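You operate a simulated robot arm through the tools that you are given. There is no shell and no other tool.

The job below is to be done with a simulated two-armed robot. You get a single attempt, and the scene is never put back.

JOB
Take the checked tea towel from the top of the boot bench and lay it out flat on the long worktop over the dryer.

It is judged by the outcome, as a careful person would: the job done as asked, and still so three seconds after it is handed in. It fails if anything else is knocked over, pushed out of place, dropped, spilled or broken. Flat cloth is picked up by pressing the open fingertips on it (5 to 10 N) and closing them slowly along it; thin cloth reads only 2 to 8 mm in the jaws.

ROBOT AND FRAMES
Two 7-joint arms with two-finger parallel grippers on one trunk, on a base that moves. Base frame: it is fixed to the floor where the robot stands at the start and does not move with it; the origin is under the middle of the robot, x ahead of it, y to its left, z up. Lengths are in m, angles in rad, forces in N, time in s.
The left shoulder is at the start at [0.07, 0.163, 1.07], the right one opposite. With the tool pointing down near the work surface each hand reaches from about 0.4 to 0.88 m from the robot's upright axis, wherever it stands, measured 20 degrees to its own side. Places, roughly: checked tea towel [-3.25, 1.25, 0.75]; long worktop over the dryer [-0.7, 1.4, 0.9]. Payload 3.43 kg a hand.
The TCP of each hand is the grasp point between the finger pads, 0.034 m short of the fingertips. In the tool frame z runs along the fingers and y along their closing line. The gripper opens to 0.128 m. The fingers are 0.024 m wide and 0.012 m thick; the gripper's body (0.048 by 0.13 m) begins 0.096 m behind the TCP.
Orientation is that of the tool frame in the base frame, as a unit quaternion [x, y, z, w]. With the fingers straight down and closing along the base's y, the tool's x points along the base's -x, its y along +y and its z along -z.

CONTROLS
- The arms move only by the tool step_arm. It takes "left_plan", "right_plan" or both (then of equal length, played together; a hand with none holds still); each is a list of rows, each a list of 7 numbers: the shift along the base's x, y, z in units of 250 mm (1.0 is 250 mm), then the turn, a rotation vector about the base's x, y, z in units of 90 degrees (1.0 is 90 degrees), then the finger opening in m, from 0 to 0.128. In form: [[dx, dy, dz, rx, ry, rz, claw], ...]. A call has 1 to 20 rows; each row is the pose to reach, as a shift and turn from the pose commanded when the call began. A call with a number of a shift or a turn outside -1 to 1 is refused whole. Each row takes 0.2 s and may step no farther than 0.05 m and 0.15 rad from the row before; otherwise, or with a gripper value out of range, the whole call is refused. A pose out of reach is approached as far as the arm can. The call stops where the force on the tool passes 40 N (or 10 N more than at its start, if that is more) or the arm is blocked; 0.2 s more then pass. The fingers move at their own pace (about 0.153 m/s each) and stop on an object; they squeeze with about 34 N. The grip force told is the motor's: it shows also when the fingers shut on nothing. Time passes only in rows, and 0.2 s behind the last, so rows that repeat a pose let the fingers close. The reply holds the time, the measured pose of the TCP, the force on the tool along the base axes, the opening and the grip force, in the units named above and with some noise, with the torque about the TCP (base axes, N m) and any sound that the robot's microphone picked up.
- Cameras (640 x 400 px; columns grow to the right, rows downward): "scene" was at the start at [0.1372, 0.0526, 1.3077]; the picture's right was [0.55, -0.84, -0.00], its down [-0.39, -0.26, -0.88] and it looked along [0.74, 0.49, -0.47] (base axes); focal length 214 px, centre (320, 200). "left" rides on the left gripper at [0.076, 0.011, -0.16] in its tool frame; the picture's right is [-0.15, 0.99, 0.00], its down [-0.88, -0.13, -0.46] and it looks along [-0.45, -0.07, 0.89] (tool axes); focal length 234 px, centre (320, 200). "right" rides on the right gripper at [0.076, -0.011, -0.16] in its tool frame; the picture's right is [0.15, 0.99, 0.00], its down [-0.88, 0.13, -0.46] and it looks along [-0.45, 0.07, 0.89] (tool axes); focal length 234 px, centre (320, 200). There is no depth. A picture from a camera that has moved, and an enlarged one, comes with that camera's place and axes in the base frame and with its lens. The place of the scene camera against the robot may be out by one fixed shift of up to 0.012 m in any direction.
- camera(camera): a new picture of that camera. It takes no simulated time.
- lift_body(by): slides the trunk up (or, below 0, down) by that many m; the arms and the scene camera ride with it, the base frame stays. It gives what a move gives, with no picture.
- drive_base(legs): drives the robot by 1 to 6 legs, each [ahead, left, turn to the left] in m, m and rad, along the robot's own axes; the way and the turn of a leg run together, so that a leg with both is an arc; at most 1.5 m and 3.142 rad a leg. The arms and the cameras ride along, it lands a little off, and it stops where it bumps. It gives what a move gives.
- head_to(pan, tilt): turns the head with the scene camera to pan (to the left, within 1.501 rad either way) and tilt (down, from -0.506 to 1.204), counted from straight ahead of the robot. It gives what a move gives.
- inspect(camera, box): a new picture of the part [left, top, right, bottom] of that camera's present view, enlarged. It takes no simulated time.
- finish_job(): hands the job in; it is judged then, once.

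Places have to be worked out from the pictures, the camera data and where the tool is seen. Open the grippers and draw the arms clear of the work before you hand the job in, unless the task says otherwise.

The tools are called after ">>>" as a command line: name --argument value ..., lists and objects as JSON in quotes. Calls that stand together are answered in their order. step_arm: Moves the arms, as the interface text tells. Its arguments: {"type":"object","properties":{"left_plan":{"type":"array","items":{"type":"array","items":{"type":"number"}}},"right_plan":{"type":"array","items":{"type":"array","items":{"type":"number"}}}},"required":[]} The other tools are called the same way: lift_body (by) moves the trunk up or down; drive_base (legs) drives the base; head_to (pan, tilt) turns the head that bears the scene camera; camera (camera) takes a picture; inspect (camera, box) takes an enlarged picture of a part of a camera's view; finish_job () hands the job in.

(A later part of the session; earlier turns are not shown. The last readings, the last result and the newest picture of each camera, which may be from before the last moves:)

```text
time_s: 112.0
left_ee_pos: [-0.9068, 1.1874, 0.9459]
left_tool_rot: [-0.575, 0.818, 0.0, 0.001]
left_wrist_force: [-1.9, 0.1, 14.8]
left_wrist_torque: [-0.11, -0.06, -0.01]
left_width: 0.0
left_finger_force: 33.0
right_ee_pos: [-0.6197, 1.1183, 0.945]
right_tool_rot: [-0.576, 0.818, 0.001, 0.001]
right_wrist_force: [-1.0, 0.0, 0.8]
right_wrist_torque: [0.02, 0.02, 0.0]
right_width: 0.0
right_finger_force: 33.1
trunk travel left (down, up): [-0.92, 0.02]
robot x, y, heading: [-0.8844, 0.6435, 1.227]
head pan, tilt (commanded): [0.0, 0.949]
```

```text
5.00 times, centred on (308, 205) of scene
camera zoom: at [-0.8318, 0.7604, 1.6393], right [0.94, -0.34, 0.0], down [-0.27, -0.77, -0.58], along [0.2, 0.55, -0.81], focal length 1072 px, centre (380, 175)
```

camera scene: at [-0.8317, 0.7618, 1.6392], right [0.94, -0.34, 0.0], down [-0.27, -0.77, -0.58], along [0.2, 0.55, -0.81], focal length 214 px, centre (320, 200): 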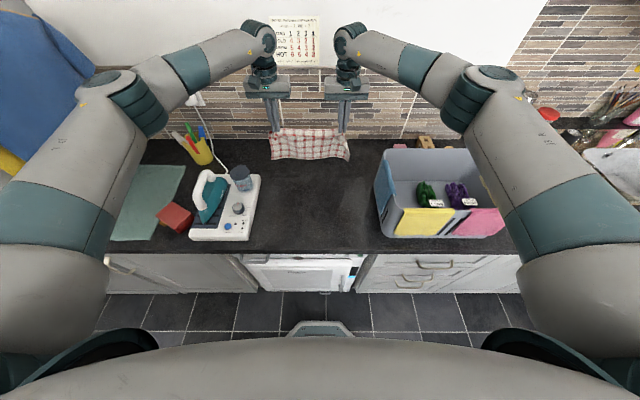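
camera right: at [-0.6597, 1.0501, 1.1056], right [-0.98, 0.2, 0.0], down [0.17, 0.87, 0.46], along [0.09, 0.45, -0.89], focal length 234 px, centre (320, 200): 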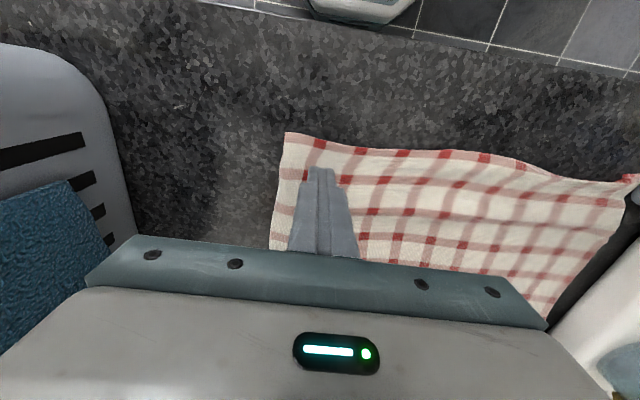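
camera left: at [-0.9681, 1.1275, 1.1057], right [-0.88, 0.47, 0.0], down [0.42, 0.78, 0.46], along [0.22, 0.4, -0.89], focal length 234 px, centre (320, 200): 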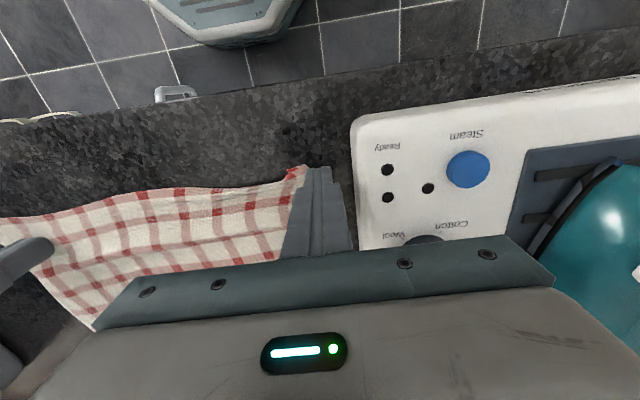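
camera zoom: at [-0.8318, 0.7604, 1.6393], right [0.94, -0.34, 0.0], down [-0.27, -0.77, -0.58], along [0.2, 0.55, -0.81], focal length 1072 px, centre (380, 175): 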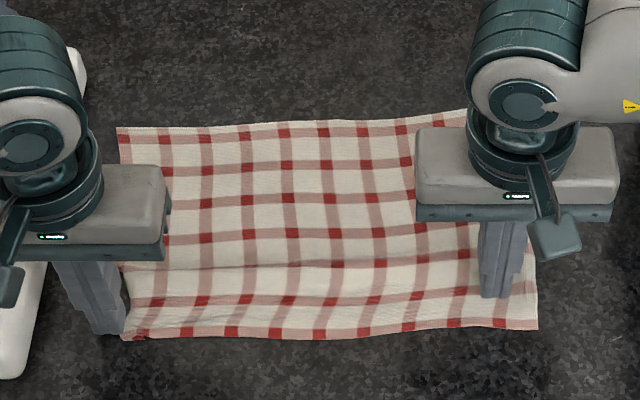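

The whole towel slid right, still straight. Now I lift both hands straight up and look.

>>> step_arm --left_plan '[[0, 0, 0.03, 0, 0, 0, 0], [0, 0, 0.16, 0, 0, 0, 0], [0, 0, 0.34, 0, 0, 0, 0], [0, 0, 0.52, 0, 0, 0, 0], [0, 0, 0.7, 0, 0, 0, 0], [0, 0, 0.88, 0, 0, 0, 0]]' --right_plan '[[0, 0, 0.03, 0, 0, 0, 0], [0, 0, 0.16, 0, 0, 0, 0], [0, 0, 0.34, 0, 0, 0, 0], [0, 0, 0.52, 0, 0, 0, 0], [0, 0, 0.7, 0, 0, 0, 0], [0, 0, 0.88, 0, 0, 0, 0]]'

>>> camera --camera "left"

>>> camera --camera "right"

>>> inspect --camera "scene" --box '[244, 165, 372, 245]'

```text
time_s: 113.3
left_ee_pos: [-0.9057, 1.1897, 1.164]
left_tool_rot: [-0.576, 0.817, 0.0, 0.0]
left_wrist_force: [-0.3, -1.2, -0.1]
left_wrist_torque: [0.01, 0.01, -0.02]
left_width: 0.0001
left_finger_force: 33.8
right_ee_pos: [-0.6193, 1.1175, 1.1664]
right_tool_rot: [-0.577, 0.817, -0.001, 0.0]
right_wrist_force: [0.6, 0.1, 0.4]
right_wrist_torque: [0.0, -0.02, -0.03]
right_width: 0.0
right_finger_force: 33.0
trunk travel left (down, up): [-0.92, 0.02]
robot x, y, heading: [-0.885, 0.6433, 1.226]
head pan, tilt (commanded): [0.0, 0.949]
```

```text
taken
camera left: at [-0.9421, 1.1218, 1.3242], right [-0.88, 0.47, 0.0], down [0.42, 0.79, 0.46], along [0.21, 0.4, -0.89], focal length 234 px, centre (320, 200)
```

left: 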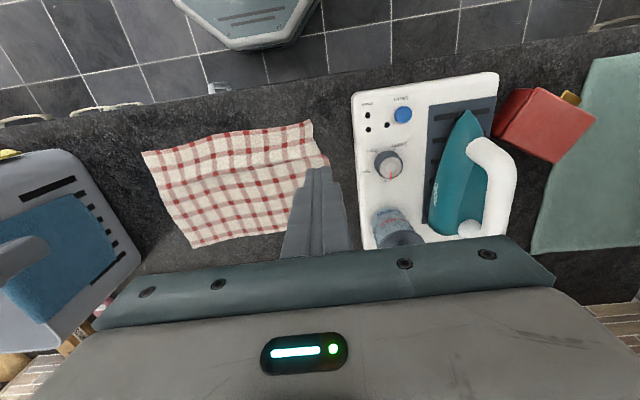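

```text
taken
camera right: at [-0.6352, 1.0418, 1.3269], right [-0.98, 0.19, 0.0], down [0.17, 0.87, 0.46], along [0.09, 0.45, -0.89], focal length 234 px, centre (320, 200)
```

right: 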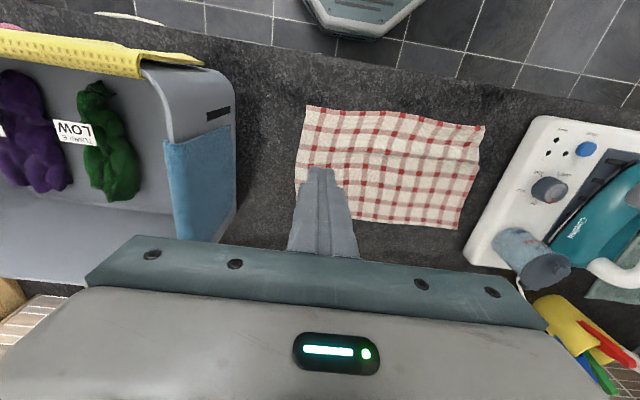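

```text
5.00 times, centred on (308, 205) of scene
camera zoom: at [-0.8319, 0.761, 1.6391], right [0.94, -0.34, 0.0], down [-0.27, -0.77, -0.58], along [0.2, 0.55, -0.81], focal length 1072 px, centre (380, 175)
```

zoom: 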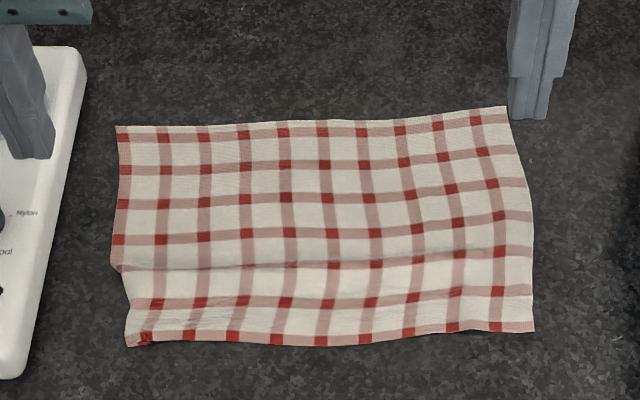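

Nearly perfect: a rectangle with only a faint ridge across. I check the ridge from the gripper cameras.

>>> inspect --camera "right" --box '[280, 90, 504, 230]'

>>> inspect --camera "left" --box '[130, 110, 354, 250]'

```text
2.86 times, centred on (392, 160) of right
camera zoom: at [-0.6352, 1.0418, 1.3269], right [-0.98, 0.19, 0.0], down [0.17, 0.87, 0.46], along [0.09, 0.45, -0.89], focal length 669 px, centre (114, 314)
```

zoom: 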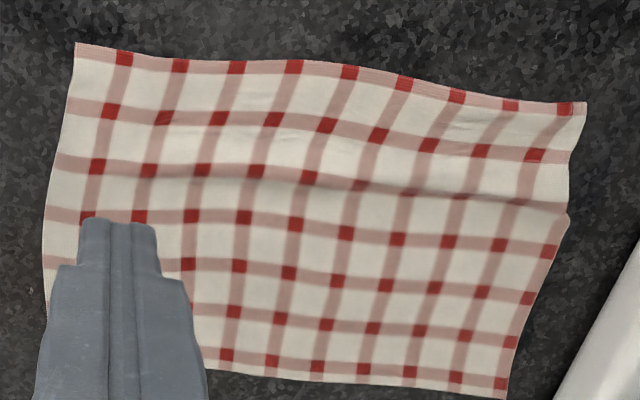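

```text
2.86 times, centred on (242, 180) of left
camera zoom: at [-0.9421, 1.1218, 1.3242], right [-0.88, 0.47, 0.0], down [0.42, 0.79, 0.46], along [0.21, 0.4, -0.89], focal length 669 px, centre (543, 257)
```

zoom: 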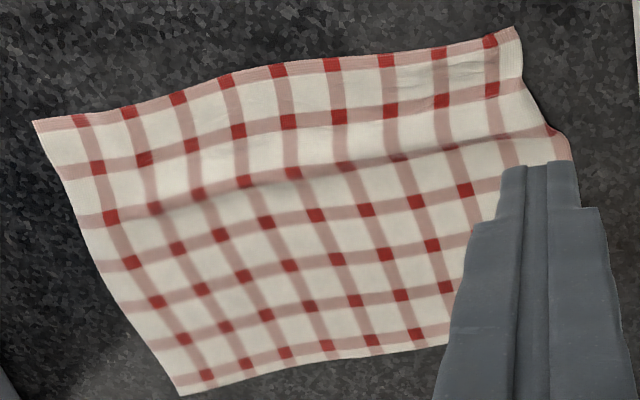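

Counting checks, the near edge shows 9 columns versus 10 at the far edge, so a ~3 cm pleat is still tucked at the front-left corner. I zoom harder there.

>>> inspect --camera "left" --box '[270, 110, 350, 160]'

>>> inspect --camera "scene" --box '[260, 210, 308, 240]'

>>> inspect --camera "right" --box '[430, 110, 510, 160]'

```text
8.00 times, centred on (310, 135) of left
camera zoom: at [-0.9421, 1.1218, 1.3242], right [-0.88, 0.47, 0.0], down [0.42, 0.79, 0.46], along [0.21, 0.4, -0.89], focal length 1873 px, centre (400, 720)
```

zoom: 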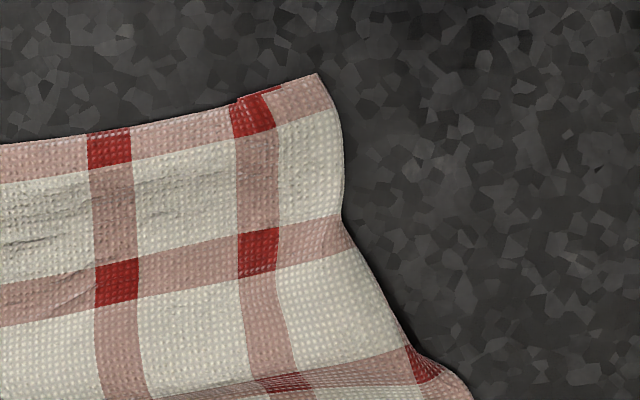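

```text
13.33 times, centred on (284, 225) of scene
camera zoom: at [-0.8319, 0.761, 1.6391], right [0.94, -0.34, 0.0], down [-0.27, -0.77, -0.58], along [0.2, 0.55, -0.81], focal length 2860 px, centre (800, -133)
```

zoom: 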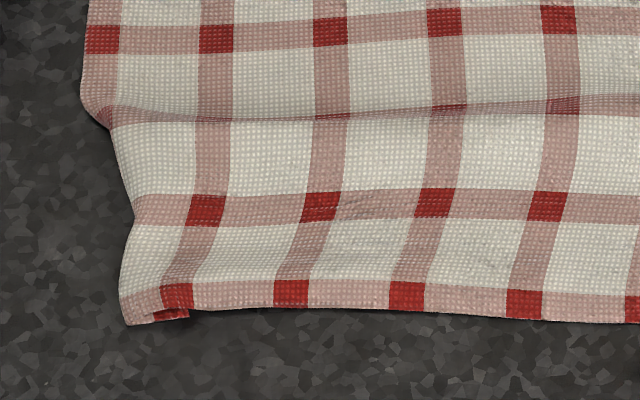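

```text
8.00 times, centred on (470, 135) of right
camera zoom: at [-0.6352, 1.0418, 1.3269], right [-0.98, 0.19, 0.0], down [0.17, 0.87, 0.46], along [0.09, 0.45, -0.89], focal length 1873 px, centre (-880, 720)
```

zoom: 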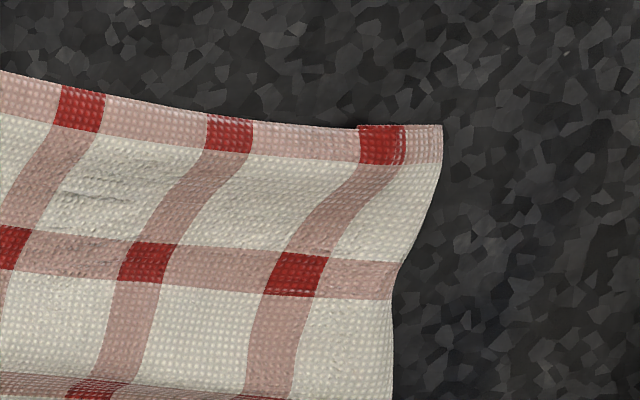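

The front-left corner's margin (about 3 cm) is tucked under. To free it I'll pinch a little of the cloth just inside the tuck, lift so the flap hangs and unfolds, then lay it back outward. First I position: right hand to pin at near-right, left over (s 1.165, r 0.825).

>>> step_arm --left_plan '[[0.17, -0.044, 0, 0, 0, 0, 0.035], [0.337, -0.087, 0, 0, 0, 0, 0.035], [0.337, -0.087, -0.17, 0, 0, 0, 0.035], [0.337, -0.087, -0.34, 0, 0, 0, 0.035], [0.337, -0.087, -0.51, 0, 0, 0, 0.035], [0.337, -0.087, -0.68, 0, 0, 0, 0.035], [0.337, -0.087, -0.82, 0, 0, 0, 0.035], [0.337, -0.087, -0.852, 0, 0, 0, 0.035], [0.337, -0.087, -0.852, 0, 0, 0, 0.035]]' --right_plan '[[0, 0, 0, 0, 0, 0, 0], [0, 0, 0, 0, 0, 0, 0], [0, 0, -0.17, 0, 0, 0, 0], [0, 0, -0.34, 0, 0, 0, 0], [0, 0, -0.51, 0, 0, 0, 0], [0, 0, -0.68, 0, 0, 0, 0], [0, 0, -0.82, 0, 0, 0, 0], [0, 0, -0.87, 0, 0, 0, 0], [0, 0, -0.87, 0, 0, 0, 0]]'

>>> camera --camera "left"

>>> inspect --camera "scene" --box '[244, 165, 372, 245]'

```text
time_s: 115.3
left_ee_pos: [-0.8206, 1.1676, 0.9509]
left_tool_rot: [-0.576, 0.818, -0.001, 0.001]
left_wrist_force: [-0.1, 0.0, -0.2]
left_wrist_torque: [0.01, -0.03, -0.02]
left_width: 0.035
left_finger_force: 0.0
right_ee_pos: [-0.619, 1.1197, 0.947]
right_tool_rot: [-0.577, 0.817, 0.001, 0.0]
right_wrist_force: [0.2, -0.5, -0.1]
right_wrist_torque: [0.01, 0.03, 0.05]
right_width: 0.0001
right_finger_force: 33.0
trunk travel left (down, up): [-0.92, 0.02]
robot x, y, heading: [-0.8833, 0.6427, 1.228]
head pan, tilt (commanded): [0.0, 0.949]
```

```text
taken
camera left: at [-0.8569, 1.0992, 1.1109], right [-0.88, 0.47, 0.0], down [0.42, 0.79, 0.46], along [0.22, 0.4, -0.89], focal length 234 px, centre (320, 200)
```

left: 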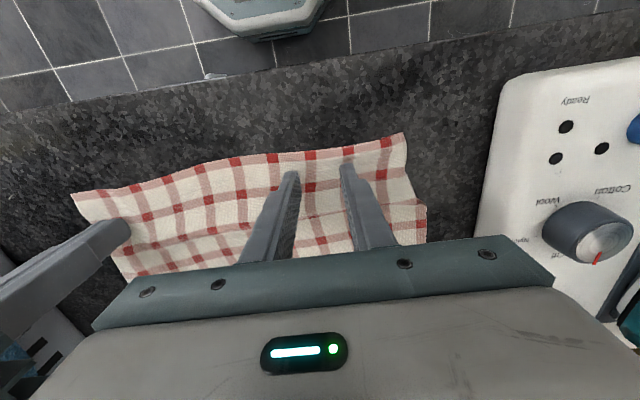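

```text
5.00 times, centred on (308, 205) of scene
camera zoom: at [-0.8322, 0.762, 1.6392], right [0.94, -0.34, 0.0], down [-0.27, -0.77, -0.58], along [0.2, 0.55, -0.81], focal length 1072 px, centre (380, 175)
```

zoom: 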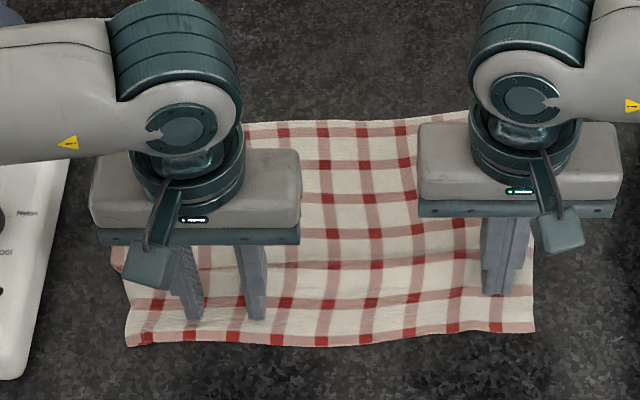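

Positioned just above the cloth. I press both down lightly.

>>> step_arm --left_plan '[[0, 0, -0.01, 0, 0, 0, 0.035], [0, 0, -0.02, 0, 0, 0, 0.035], [0, 0, -0.02, 0, 0, 0, 0.035]]' --right_plan '[[0, 0, -0.008, 0, 0, 0, 0], [0, 0, -0.012, 0, 0, 0, 0], [0, 0, -0.012, 0, 0, 0, 0]]'

```text
time_s: 116.2
left_ee_pos: [-0.8207, 1.1661, 0.9458]
left_tool_rot: [-0.576, 0.817, 0.0, 0.0]
left_wrist_force: [-0.4, -0.4, 0.2]
left_wrist_torque: [-0.02, 0.02, -0.02]
left_width: 0.0348
left_finger_force: 0.1
right_ee_pos: [-0.6196, 1.119, 0.9459]
right_tool_rot: [-0.575, 0.818, 0.001, 0.001]
right_wrist_force: [0.2, -0.2, 3.9]
right_wrist_torque: [-0.01, 0.01, -0.04]
right_width: 0.0001
right_finger_force: 33.3
trunk travel left (down, up): [-0.92, 0.02]
robot x, y, heading: [-0.8829, 0.644, 1.229]
head pan, tilt (commanded): [0.0, 0.949]
```

Left not yet in firm contact; I lower it 1.5 mm more, and the right a touch.

>>> step_arm --left_plan '[[0, 0, -0.006, 0, 0, 0, 0.035], [0, 0, -0.006, 0, 0, 0, 0.035]]' --right_plan '[[0, 0, -0.003, 0, 0, 0, 0], [0, 0, -0.003, 0, 0, 0, 0]]'

```text
time_s: 116.8
left_ee_pos: [-0.8212, 1.1666, 0.9461]
left_tool_rot: [-0.576, 0.818, 0.001, 0.0]
left_wrist_force: [-0.3, 0.8, 2.6]
left_wrist_torque: [0.01, 0.06, -0.01]
left_width: 0.0352
left_finger_force: 0.1
right_ee_pos: [-0.6198, 1.1195, 0.9447]
right_tool_rot: [-0.576, 0.818, 0.0, 0.0]
right_wrist_force: [1.9, 1.1, 9.2]
right_wrist_torque: [-0.02, -0.06, 0.01]
right_width: 0.0
right_finger_force: 32.7
trunk travel left (down, up): [-0.92, 0.02]
robot x, y, heading: [-0.8849, 0.6453, 1.229]
head pan, tilt (commanded): [0.0, 0.949]
```

Right pins with 9 N, left touches at 2.6 N. I lower left 0.6 mm more and close slowly.

>>> step_arm --left_plan '[[0, 0, -0.0025, 0, 0, 0, 0.035], [0, 0, -0.0025, 0, 0, 0, 0.032], [0, 0, -0.0025, 0, 0, 0, 0.029], [0, 0, -0.0025, 0, 0, 0, 0.026], [0, 0, -0.0025, 0, 0, 0, 0.023], [0, 0, -0.0025, 0, 0, 0, 0.02], [0, 0, -0.0025, 0, 0, 0, 0.017], [0, 0, -0.0025, 0, 0, 0, 0.014], [0, 0, -0.0025, 0, 0, 0, 0.011], [0, 0, -0.0025, 0, 0, 0, 0.008], [0, 0, -0.0025, 0, 0, 0, 0.005], [0, 0, -0.0025, 0, 0, 0, 0.002], [0, 0, -0.0025, 0, 0, 0, 0.0], [0, 0, -0.0025, 0, 0, 0, 0.0]]' --right_plan '[[0, 0, 0.002, 0, 0, 0, 0], [0, 0, 0.002, 0, 0, 0, 0], [0, 0, 0.002, 0, 0, 0, 0], [0, 0, 0.002, 0, 0, 0, 0], [0, 0, 0.002, 0, 0, 0, 0], [0, 0, 0.002, 0, 0, 0, 0], [0, 0, 0.002, 0, 0, 0, 0], [0, 0, 0.002, 0, 0, 0, 0], [0, 0, 0.002, 0, 0, 0, 0], [0, 0, 0.002, 0, 0, 0, 0], [0, 0, 0.002, 0, 0, 0, 0], [0, 0, 0.002, 0, 0, 0, 0], [0, 0, 0.002, 0, 0, 0, 0], [0, 0, 0.002, 0, 0, 0, 0]]'

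>>> camera --camera "left"

>>> inspect --camera "scene" --box '[244, 165, 372, 245]'

```text
time_s: 119.8
left_ee_pos: [-0.8214, 1.1657, 0.9449]
left_tool_rot: [-0.577, 0.817, 0.001, 0.001]
left_wrist_force: [1.0, -0.2, 16.5]
left_wrist_torque: [-0.09, 0.04, 0.02]
left_width: 0.0021
left_finger_force: 34.2
right_ee_pos: [-0.6204, 1.1175, 0.945]
right_tool_rot: [-0.577, 0.817, 0.001, 0.001]
right_wrist_force: [-0.4, -0.3, 0.4]
right_wrist_torque: [0.02, 0.02, 0.01]
right_width: 0.0001
right_finger_force: 33.3
trunk travel left (down, up): [-0.92, 0.02]
robot x, y, heading: [-0.882, 0.642, 1.225]
head pan, tilt (commanded): [0.0, 0.949]
```

```text
taken
camera left: at [-0.8581, 1.0978, 1.1055], right [-0.88, 0.47, 0.0], down [0.42, 0.78, 0.46], along [0.22, 0.4, -0.89], focal length 234 px, centre (320, 200)
```

left: 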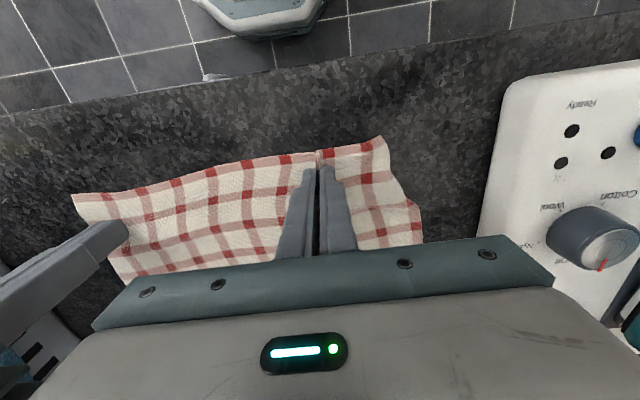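

```text
5.00 times, centred on (308, 205) of scene
camera zoom: at [-0.832, 0.7601, 1.6394], right [0.94, -0.34, 0.0], down [-0.27, -0.76, -0.58], along [0.2, 0.55, -0.81], focal length 1072 px, centre (380, 175)
```

zoom: 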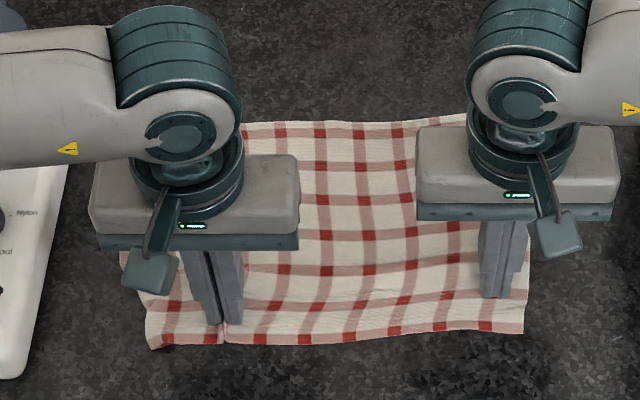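

The pinch holds (2.1 mm). I lift the left hand 9 cm so the tucked corner hangs free.

>>> step_arm --left_plan '[[0.01, -0.0035, 0.06, 0, 0, 0, 0], [0.02, -0.007, 0.12, 0, 0, 0, 0], [0.03, -0.0105, 0.18, 0, 0, 0, 0], [0.04, -0.014, 0.24, 0, 0, 0, 0], [0.05, -0.0175, 0.3, 0, 0, 0, 0], [0.06, -0.021, 0.36, 0, 0, 0, 0], [0.06, -0.021, 0.38, 0, 0, 0, 0], [0.06, -0.021, 0.38, 0, 0, 0, 0]]'

>>> camera --camera "left"

>>> camera --camera "right"

>>> inspect --camera "scene" --box '[244, 165, 372, 245]'

```text
time_s: 121.5
left_ee_pos: [-0.8078, 1.1598, 1.039]
left_tool_rot: [-0.576, 0.818, -0.001, 0.001]
left_wrist_force: [6.8, -1.7, -3.6]
left_wrist_torque: [-0.04, -0.2, -0.01]
left_width: 0.0019
left_finger_force: 34.0
right_ee_pos: [-0.62, 1.1192, 0.945]
right_tool_rot: [-0.576, 0.817, 0.001, 0.0]
right_wrist_force: [-5.4, 1.7, 9.3]
right_wrist_torque: [0.04, 0.18, -0.01]
right_width: 0.0
right_finger_force: 33.7
trunk travel left (down, up): [-0.92, 0.02]
robot x, y, heading: [-0.8813, 0.6452, 1.226]
head pan, tilt (commanded): [0.0, 0.949]
```

```text
taken
camera left: at [-0.8434, 1.093, 1.1997], right [-0.88, 0.47, 0.0], down [0.42, 0.79, 0.46], along [0.22, 0.4, -0.89], focal length 234 px, centre (320, 200)
```

left: 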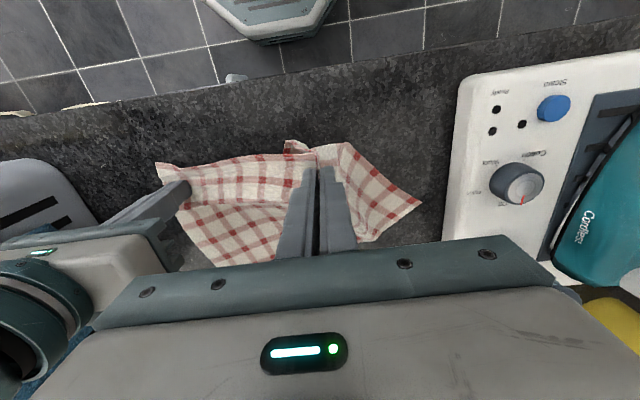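

```text
taken
camera right: at [-0.6351, 1.0436, 1.1062], right [-0.98, 0.19, 0.0], down [0.17, 0.87, 0.46], along [0.09, 0.45, -0.89], focal length 234 px, centre (320, 200)
```

right: 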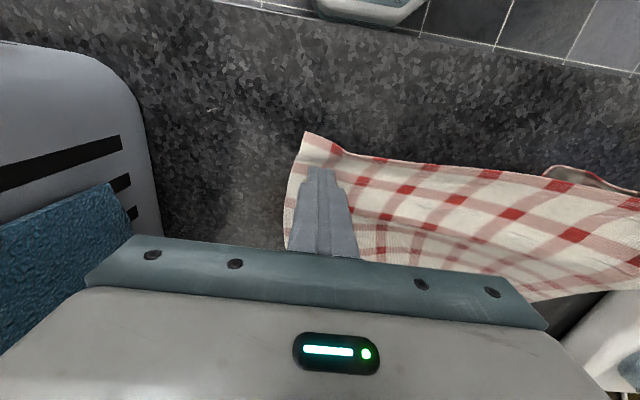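

```text
5.00 times, centred on (308, 205) of scene
camera zoom: at [-0.8319, 0.7615, 1.6393], right [0.94, -0.34, 0.0], down [-0.27, -0.77, -0.58], along [0.2, 0.55, -0.81], focal length 1072 px, centre (380, 175)
```

zoom: 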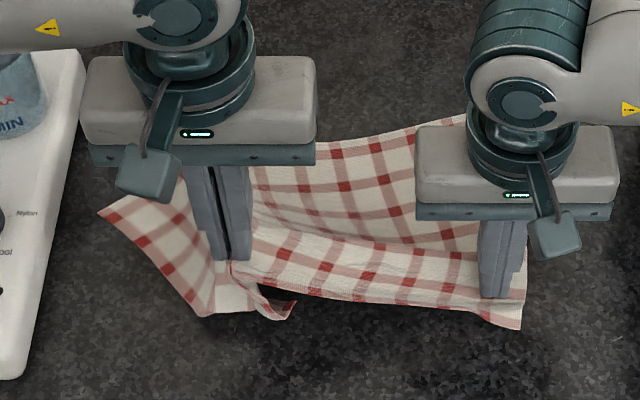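

The corner's tail is hanging but its tip still curls under on the worktop. I release the right pin and lift the left 5 cm higher (slightly inward) so it hangs fully free.

>>> step_arm --left_plan '[[0.03, -0.011, 0.04, 0, 0, 0, 0], [0.06, -0.021, 0.08, 0, 0, 0, 0], [0.09, -0.032, 0.12, 0, 0, 0, 0], [0.1, -0.036, 0.16, 0, 0, 0, 0], [0.1, -0.036, 0.2, 0, 0, 0, 0], [0.1, -0.036, 0.24, 0, 0, 0, 0], [0.1, -0.036, 0.24, 0, 0, 0, 0]]' --right_plan '[[0, 0, 0.04, 0, 0, 0, 0], [0, 0, 0.12, 0, 0, 0, 0], [0, 0, 0.24, 0, 0, 0, 0], [0, 0, 0.36, 0, 0, 0, 0], [0, 0, 0.44, 0, 0, 0, 0], [0, 0, 0.44, 0, 0, 0, 0], [0, 0, 0.44, 0, 0, 0, 0]]'

>>> camera --camera "left"

>>> camera --camera "right"

>>> inspect --camera "scene" --box '[244, 155, 388, 245]'

```text
time_s: 123.2
left_ee_pos: [-0.7811, 1.1532, 1.0988]
left_tool_rot: [-0.576, 0.818, 0.0, 0.0]
left_wrist_force: [-0.1, -0.1, 0.5]
left_wrist_torque: [-0.01, -0.01, 0.03]
left_width: 0.0021
left_finger_force: 34.0
right_ee_pos: [-0.6205, 1.1175, 1.0545]
right_tool_rot: [-0.576, 0.817, 0.0, 0.0]
right_wrist_force: [-0.6, -0.5, 0.9]
right_wrist_torque: [0.0, 0.0, -0.01]
right_width: 0.0002
right_finger_force: 32.6
trunk travel left (down, up): [-0.92, 0.02]
robot x, y, heading: [-0.8819, 0.644, 1.231]
head pan, tilt (commanded): [0.0, 0.949]
```

```text
taken
camera left: at [-0.8176, 1.086, 1.2604], right [-0.88, 0.47, 0.0], down [0.42, 0.79, 0.46], along [0.21, 0.4, -0.89], focal length 234 px, centre (320, 200)
```

left: 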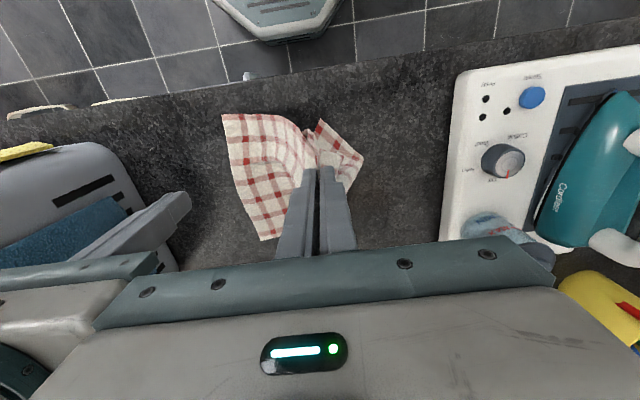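

```text
taken
camera right: at [-0.6357, 1.0431, 1.2153], right [-0.98, 0.19, 0.0], down [0.17, 0.87, 0.46], along [0.09, 0.45, -0.89], focal length 234 px, centre (320, 200)
```

right: 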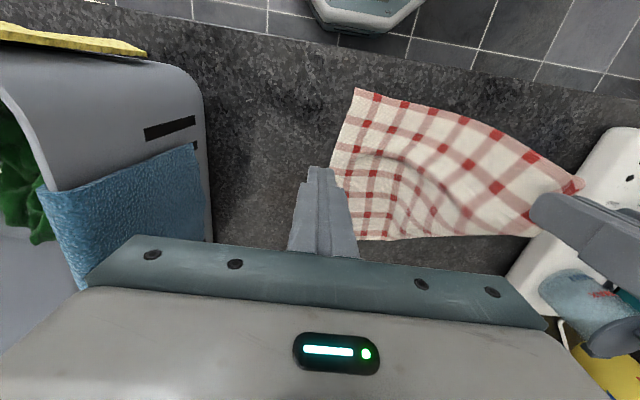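

```text
4.44 times, centred on (316, 200) of scene
camera zoom: at [-0.8317, 0.7622, 1.6392], right [0.94, -0.34, 0.0], down [-0.27, -0.77, -0.58], along [0.2, 0.55, -0.81], focal length 953 px, centre (338, 200)
```

zoom: 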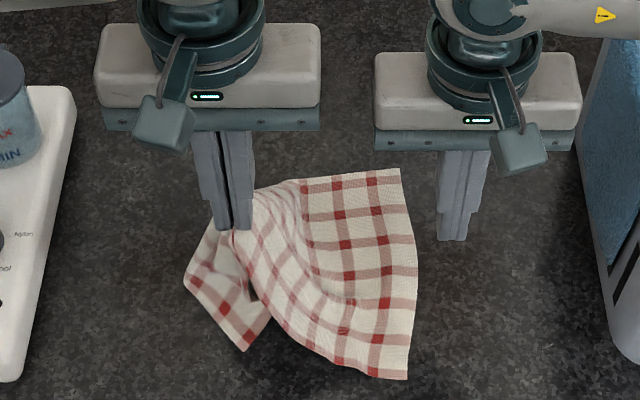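

The towel has lifted and turned more than I wanted, though the corner flap is now free. I lower the left hand moving inward so the corner lies outward, then release and re-assess.

>>> step_arm --left_plan '[[0.0, 0.0, -0.1, 0, 0, 0, 0], [0.02, -0.007, -0.2, 0, 0, 0, 0], [0.05, -0.018, -0.28, 0, 0, 0, 0], [0.09, -0.032, -0.36, 0, 0, 0, 0], [0.13, -0.046, -0.44, 0, 0, 0, 0], [0.17, -0.06, -0.51, 0, 0, 0, 0], [0.2, -0.071, -0.57, 0, 0, 0, 0], [0.22, -0.078, -0.59, 0, 0, 0, 0], [0.22, -0.078, -0.595, 0, 0, 0, 0.0]]'

>>> camera --camera "left"

>>> inspect --camera "scene" --box '[244, 155, 388, 245]'

```text
time_s: 125.2
left_ee_pos: [-0.7283, 1.1327, 0.9514]
left_tool_rot: [-0.576, 0.817, -0.001, 0.0]
left_wrist_force: [0.4, -0.3, 1.1]
left_wrist_torque: [0.03, 0.01, 0.01]
left_width: 0.0021
left_finger_force: 33.7
right_ee_pos: [-0.6212, 1.1187, 1.0547]
right_tool_rot: [-0.576, 0.817, 0.001, -0.001]
right_wrist_force: [-0.8, 0.7, -0.4]
right_wrist_torque: [0.04, 0.02, -0.04]
right_width: 0.0
right_finger_force: 33.0
trunk travel left (down, up): [-0.92, 0.02]
robot x, y, heading: [-0.8831, 0.6439, 1.23]
head pan, tilt (commanded): [0.0, 0.949]
```

```text
taken
camera left: at [-0.7636, 1.0654, 1.1112], right [-0.88, 0.47, 0.0], down [0.42, 0.79, 0.46], along [0.22, 0.4, -0.89], focal length 234 px, centre (320, 200)
```

left: 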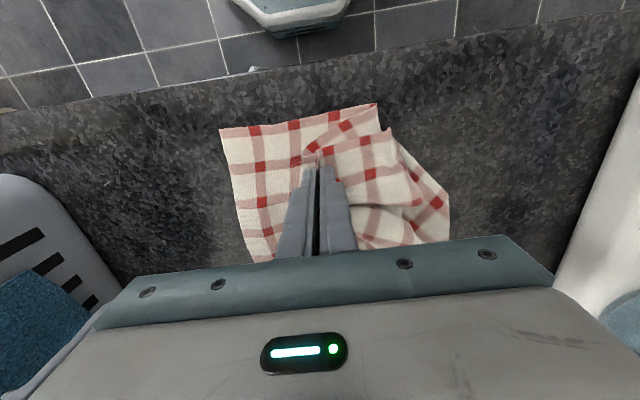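

```text
4.44 times, centred on (316, 200) of scene
camera zoom: at [-0.8319, 0.7619, 1.6392], right [0.94, -0.34, 0.0], down [-0.27, -0.77, -0.58], along [0.2, 0.55, -0.81], focal length 953 px, centre (338, 200)
```

zoom: 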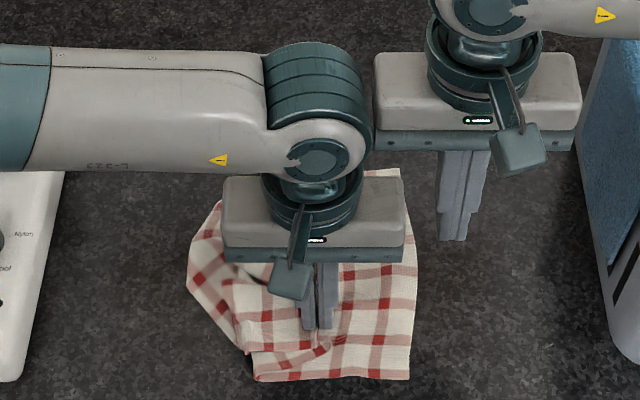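

It's bunched now; I open the left fingers slowly, lift off and look from above.

>>> step_arm --left_plan '[[0, 0, -0.005, 0, 0, 0, 0.006], [0, 0, -0.005, 0, 0, 0, 0.014], [0, 0, -0.005, 0, 0, 0, 0.022], [0, 0, -0.005, 0, 0, 0, 0.03], [0, 0, -0.005, 0, 0, 0, 0.038], [0, 0, 0.03, 0, 0, 0, 0.045], [0, 0, 0.2, 0, 0, 0, 0.045], [0, 0, 0.38, 0, 0, 0, 0.045], [-0.1, 0.036, 0.52, 0, 0, 0, 0.045], [-0.25, 0.09, 0.6, 0, 0, 0, 0.045], [-0.42, 0.15, 0.66, 0, 0, 0, 0.045], [-0.6, 0.21, 0.7, 0, 0, 0, 0.045]]'

>>> camera --camera "left"

>>> camera --camera "right"

>>> inspect --camera "scene" --box '[244, 155, 388, 245]'

```text
time_s: 126.9
left_ee_pos: [-0.733, 1.1333, 1.0133]
left_tool_rot: [-0.578, 0.816, 0.004, -0.007]
left_wrist_force: [0.0, 0.2, -2.5]
left_wrist_torque: [-0.05, 0.24, 0.05]
left_width: 0.045
left_finger_force: 0.1
right_ee_pos: [-0.6245, 1.1203, 1.0603]
right_tool_rot: [-0.578, 0.816, 0.008, -0.002]
right_wrist_force: [-0.5, -1.0, 2.2]
right_wrist_torque: [0.08, 0.15, 0.03]
right_width: 0.0003
right_finger_force: 33.7
trunk travel left (down, up): [-0.92, 0.02]
robot x, y, heading: [-0.8849, 0.6453, 1.228]
head pan, tilt (commanded): [0.0, 0.949]
stopped in row 8 (left hand): the force on the tool passed its limit at 66 N (the readings are from after the stop); the commanded pose is now the measured one
```

```text
taken
camera left: at [-0.7658, 1.0655, 1.1753], right [-0.89, 0.46, 0.01], down [0.42, 0.79, 0.45], along [0.2, 0.4, -0.89], focal length 234 px, centre (320, 200)
```

left: 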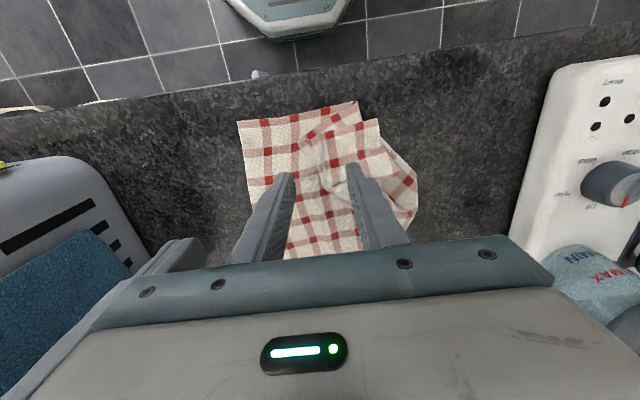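

```text
taken
camera right: at [-0.6378, 1.0433, 1.2212], right [-0.98, 0.19, 0.01], down [0.17, 0.87, 0.46], along [0.08, 0.46, -0.89], focal length 234 px, centre (320, 200)
```

right: 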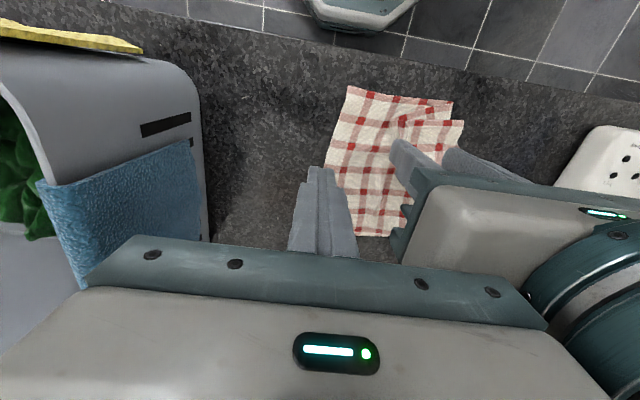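

```text
4.44 times, centred on (316, 200) of scene
camera zoom: at [-0.8321, 0.7615, 1.6392], right [0.94, -0.34, 0.0], down [-0.27, -0.77, -0.58], along [0.2, 0.55, -0.81], focal length 953 px, centre (338, 200)
```

zoom: 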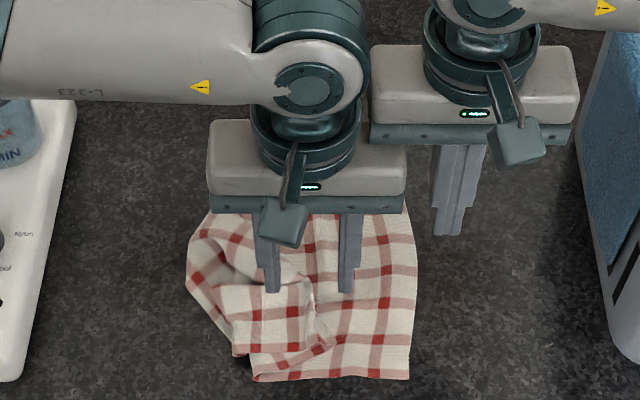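

The left gripper body nudged the right fingers (too close together). I move the left away to the left first, then up, and raise the right away too.

>>> step_arm --left_plan '[[-0.08, 0.028, 0, 0, 0, 0, 0.045], [-0.2, 0.07, 0, 0, 0, 0, 0.045], [-0.34, 0.12, 0.05, 0, 0, 0, 0.045], [-0.48, 0.17, 0.15, 0, 0, 0, 0.045], [-0.6, 0.21, 0.28, 0, 0, 0, 0.045], [-0.64, 0.224, 0.42, 0, 0, 0, 0.045]]' --right_plan '[[0, 0, 0, 0, 0, 0, 0], [0.04, -0.014, 0, 0, 0, 0, 0], [0.1, -0.036, 0.05, 0, 0, 0, 0.0], [0.12, -0.043, 0.15, 0, 0, 0, 0], [0.12, -0.043, 0.28, 0, 0, 0, 0], [0.12, -0.043, 0.36, 0, 0, 0, 0]]'

>>> camera --camera "left"

>>> camera --camera "right"

>>> inspect --camera "scene" --box '[244, 155, 388, 245]'

```text
time_s: 128.3
left_ee_pos: [-0.891, 1.1906, 1.1209]
left_tool_rot: [-0.578, 0.816, 0.004, -0.007]
left_wrist_force: [-0.2, 0.4, 0.3]
left_wrist_torque: [0.02, 0.01, -0.01]
left_width: 0.0452
left_finger_force: 0.0
right_ee_pos: [-0.5948, 1.1099, 1.1504]
right_tool_rot: [-0.578, 0.816, 0.007, -0.001]
right_wrist_force: [0.3, 0.4, 0.0]
right_wrist_torque: [0.04, 0.0, -0.01]
right_width: 0.0004
right_finger_force: 32.3
trunk travel left (down, up): [-0.92, 0.02]
robot x, y, heading: [-0.884, 0.6422, 1.226]
head pan, tilt (commanded): [0.0, 0.949]
```

```text
taken
camera left: at [-0.924, 1.1224, 1.2816], right [-0.88, 0.47, 0.01], down [0.42, 0.79, 0.45], along [0.2, 0.4, -0.89], focal length 234 px, centre (320, 200)
```

left: 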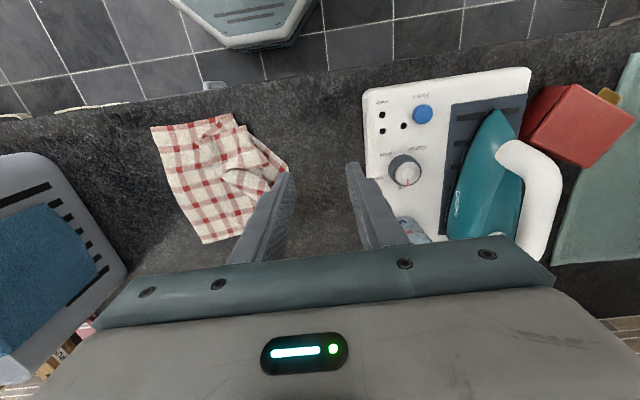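

```text
taken
camera right: at [-0.6067, 1.0318, 1.3105], right [-0.98, 0.19, 0.01], down [0.17, 0.87, 0.46], along [0.08, 0.46, -0.89], focal length 234 px, centre (320, 200)
```

right: 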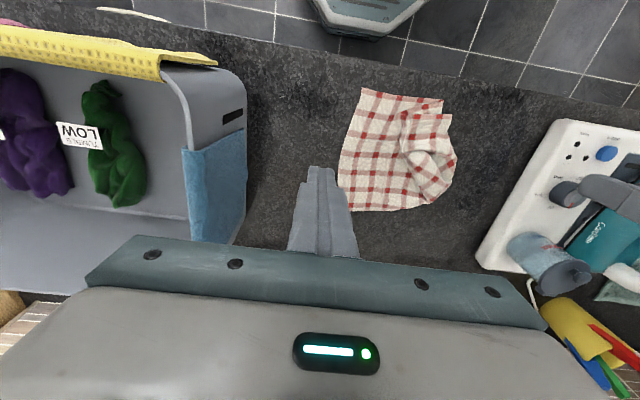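

```text
4.44 times, centred on (316, 200) of scene
camera zoom: at [-0.8314, 0.7612, 1.6392], right [0.94, -0.34, 0.0], down [-0.27, -0.77, -0.58], along [0.2, 0.55, -0.81], focal length 953 px, centre (338, 200)
```

zoom: 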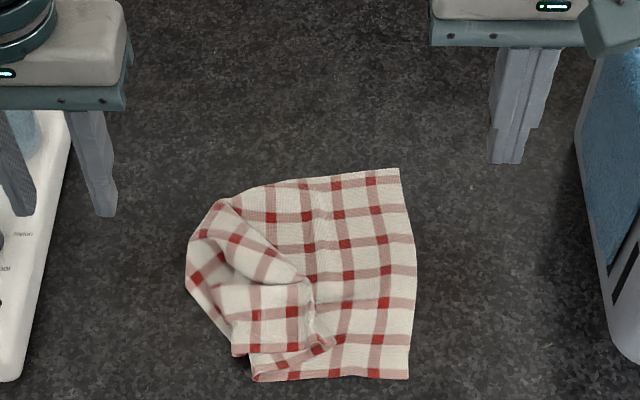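

I zoom in on the bunched towel from scene and right cameras to understand the folds.

>>> inspect --camera "scene" --box '[280, 185, 344, 245]'

>>> inspect --camera "right" --box '[320, 75, 480, 225]'

>>> inspect --camera "left" --box '[140, 100, 300, 250]'

```text
6.67 times, centred on (312, 215) of scene
camera zoom: at [-0.8314, 0.7612, 1.6392], right [0.94, -0.34, 0.0], down [-0.27, -0.77, -0.58], along [0.2, 0.55, -0.81], focal length 1430 px, centre (373, 100)
```

zoom: 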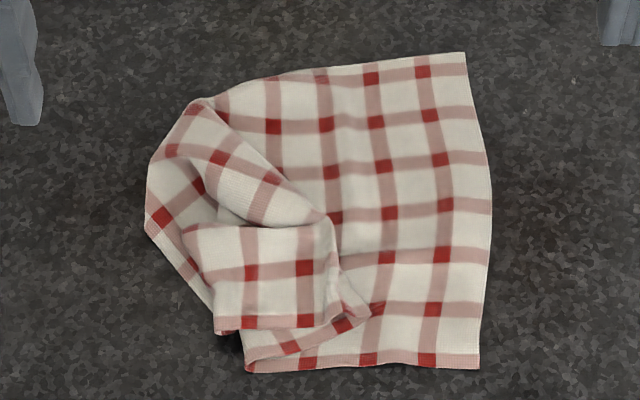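

```text
2.67 times, centred on (400, 150) of right
camera zoom: at [-0.6067, 1.0318, 1.3105], right [-0.98, 0.19, 0.01], down [0.17, 0.87, 0.46], along [0.08, 0.46, -0.89], focal length 624 px, centre (107, 333)
```

zoom: 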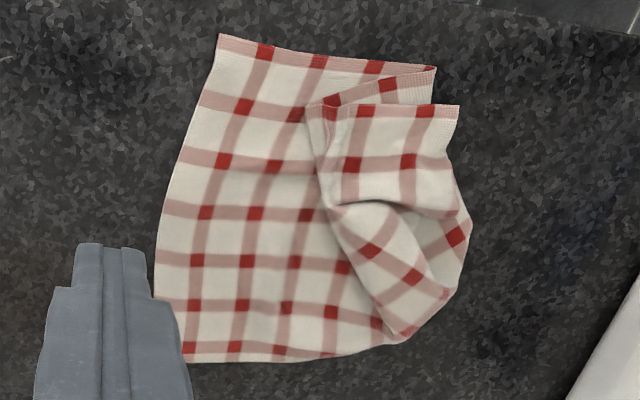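

```text
2.67 times, centred on (220, 175) of left
camera zoom: at [-0.924, 1.1224, 1.2816], right [-0.88, 0.47, 0.01], down [0.42, 0.79, 0.45], along [0.2, 0.4, -0.89], focal length 624 px, centre (587, 267)
```

zoom: 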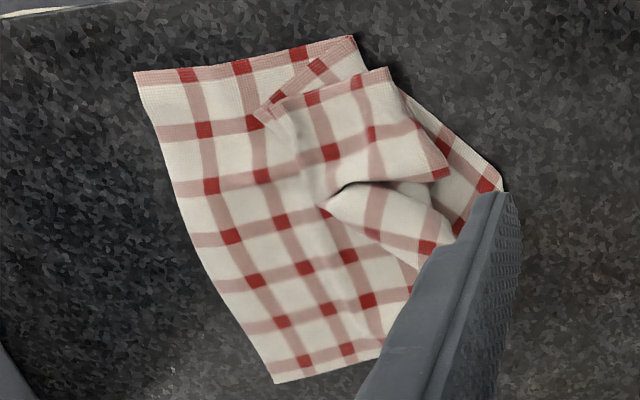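

The near edge is in a Z-fold with the front-left corner on top at about s 1.13, r 0.79. I'll press the left fingertips on that corner and draw it out to the left to unfold the Z. First I go down onto it, closed.

>>> step_arm --left_plan '[[0.14, -0.07, 0, 0, 0, 0, 0], [0.28, -0.14, -0.04, 0, 0, 0, 0], [0.417, -0.212, -0.08, 0, 0, 0, 0], [0.417, -0.212, -0.24, 0, 0, 0, 0], [0.417, -0.212, -0.4, 0, 0, 0, 0], [0.417, -0.212, -0.55, 0, 0, 0, 0], [0.417, -0.212, -0.64, 0, 0, 0, 0], [0.417, -0.212, -0.672, 0, 0, 0, 0], [0.417, -0.212, -0.672, 0, 0, 0, 0]]'

>>> camera --camera "left"

>>> inspect --camera "scene" --box '[244, 155, 388, 245]'

```text
time_s: 130.3
left_ee_pos: [-0.7888, 1.1367, 0.9504]
left_tool_rot: [-0.579, 0.815, 0.004, -0.007]
left_wrist_force: [0.0, 0.7, 0.7]
left_wrist_torque: [-0.01, -0.01, 0.04]
left_width: 0.0001
left_finger_force: 32.9
right_ee_pos: [-0.5948, 1.109, 1.1507]
right_tool_rot: [-0.579, 0.816, 0.008, -0.002]
right_wrist_force: [-0.3, 0.1, -0.2]
right_wrist_torque: [0.04, -0.03, 0.05]
right_width: 0.0
right_finger_force: 33.2
trunk travel left (down, up): [-0.92, 0.02]
robot x, y, heading: [-0.8858, 0.6485, 1.229]
head pan, tilt (commanded): [0.0, 0.949]
```

```text
taken
camera left: at [-0.8219, 1.0681, 1.1126], right [-0.89, 0.47, 0.01], down [0.42, 0.79, 0.45], along [0.2, 0.4, -0.89], focal length 234 px, centre (320, 200)
```

left: 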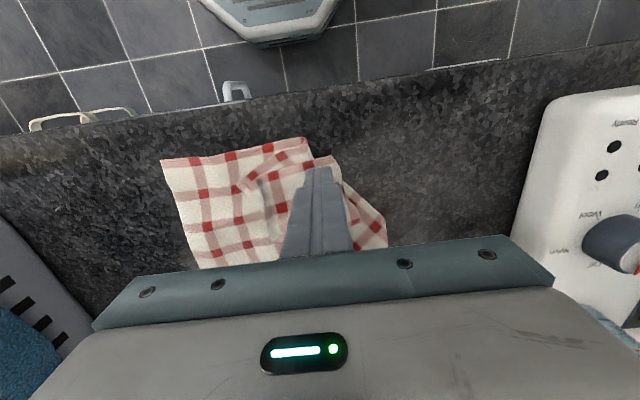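

```text
4.44 times, centred on (316, 200) of scene
camera zoom: at [-0.8314, 0.762, 1.6392], right [0.94, -0.34, 0.0], down [-0.27, -0.77, -0.58], along [0.2, 0.55, -0.81], focal length 953 px, centre (338, 200)
```

zoom: 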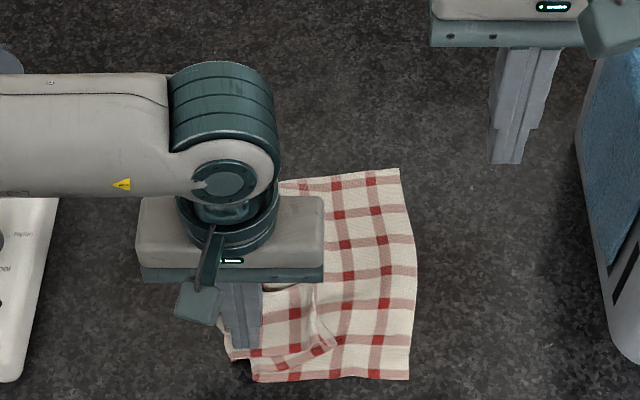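

The closed tips are on the corner patch. I press ~3.5 mm.

>>> step_arm --left_plan '[[0, 0, -0.01, 0, 0, 0, 0], [0, 0, -0.018, 0, 0, 0, 0], [0, 0, -0.018, 0, 0, 0, 0]]'

```text
time_s: 131.1
left_ee_pos: [-0.7887, 1.1362, 0.9472]
left_tool_rot: [-0.579, 0.815, 0.004, -0.008]
left_wrist_force: [0.6, 0.0, 1.6]
left_wrist_torque: [0.04, 0.01, 0.0]
left_width: 0.0002
left_finger_force: 33.0
right_ee_pos: [-0.5932, 1.1085, 1.1504]
right_tool_rot: [-0.579, 0.815, 0.007, -0.002]
right_wrist_force: [-0.8, 0.5, -0.3]
right_wrist_torque: [0.01, -0.02, -0.01]
right_width: 0.0001
right_finger_force: 33.0
trunk travel left (down, up): [-0.92, 0.02]
robot x, y, heading: [-0.8838, 0.6442, 1.225]
head pan, tilt (commanded): [0.0, 0.949]
```

Light contact. I press ~1.3 mm more and drag the corner 7 cm to the left.

>>> step_arm --left_plan '[[0, 0, -0.005, 0, 0, 0, 0], [0, 0, -0.006, 0, 0, 0, 0], [-0.022, 0.008, -0.006, 0, 0, 0, 0], [-0.044, 0.016, -0.006, 0, 0, 0, 0], [-0.066, 0.024, -0.006, 0, 0, 0, 0], [-0.088, 0.031, -0.006, 0, 0, 0, 0], [-0.11, 0.039, -0.006, 0, 0, 0, 0], [-0.132, 0.047, -0.006, 0, 0, 0, 0], [-0.154, 0.055, -0.006, 0, 0, 0, 0], [-0.176, 0.063, -0.006, 0, 0, 0, 0], [-0.198, 0.07, -0.006, 0, 0, 0, 0], [-0.22, 0.078, -0.006, 0, 0, 0, 0], [-0.242, 0.086, -0.006, 0, 0, 0, 0], [-0.264, 0.094, -0.006, 0, 0, 0, 0]]'

>>> camera --camera "left"

>>> camera --camera "right"

>>> inspect --camera "scene" --box '[244, 155, 388, 245]'

```text
time_s: 134.1
left_ee_pos: [-0.8528, 1.1594, 0.9469]
left_tool_rot: [-0.579, 0.815, 0.005, -0.005]
left_wrist_force: [3.4, -0.5, 17.3]
left_wrist_torque: [0.03, -0.26, -0.05]
left_width: 0.0
left_finger_force: 32.9
right_ee_pos: [-0.5934, 1.1091, 1.1508]
right_tool_rot: [-0.578, 0.816, 0.007, -0.001]
right_wrist_force: [0.3, -1.1, 0.2]
right_wrist_torque: [0.0, -0.03, 0.01]
right_width: 0.0
right_finger_force: 32.8
trunk travel left (down, up): [-0.92, 0.02]
robot x, y, heading: [-0.8851, 0.643, 1.226]
head pan, tilt (commanded): [0.0, 0.949]
```

```text
taken
camera left: at [-0.8867, 1.0914, 1.1076], right [-0.89, 0.46, 0.01], down [0.42, 0.79, 0.45], along [0.2, 0.4, -0.89], focal length 234 px, centre (320, 200)
```

left: 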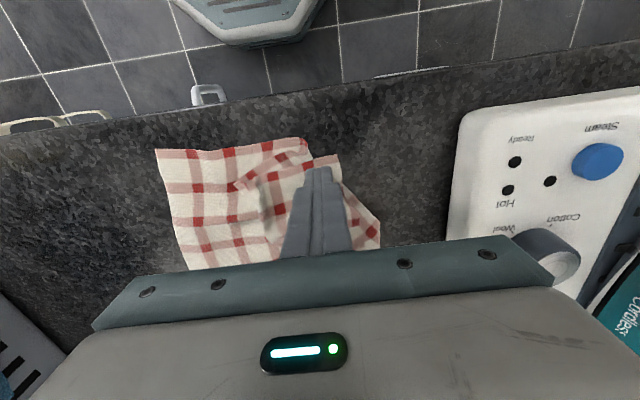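

```text
taken
camera right: at [-0.6069, 1.0307, 1.3108], right [-0.98, 0.19, 0.01], down [0.17, 0.87, 0.46], along [0.08, 0.46, -0.89], focal length 234 px, centre (320, 200)
```

right: 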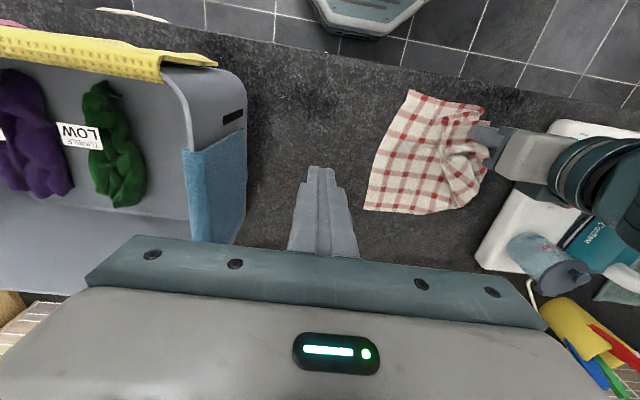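

```text
4.44 times, centred on (316, 200) of scene
camera zoom: at [-0.8315, 0.7598, 1.6395], right [0.94, -0.34, 0.0], down [-0.27, -0.76, -0.58], along [0.2, 0.55, -0.81], focal length 953 px, centre (338, 200)
```

zoom: 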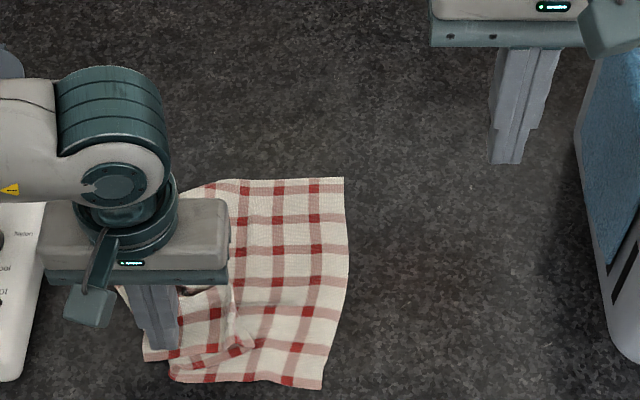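

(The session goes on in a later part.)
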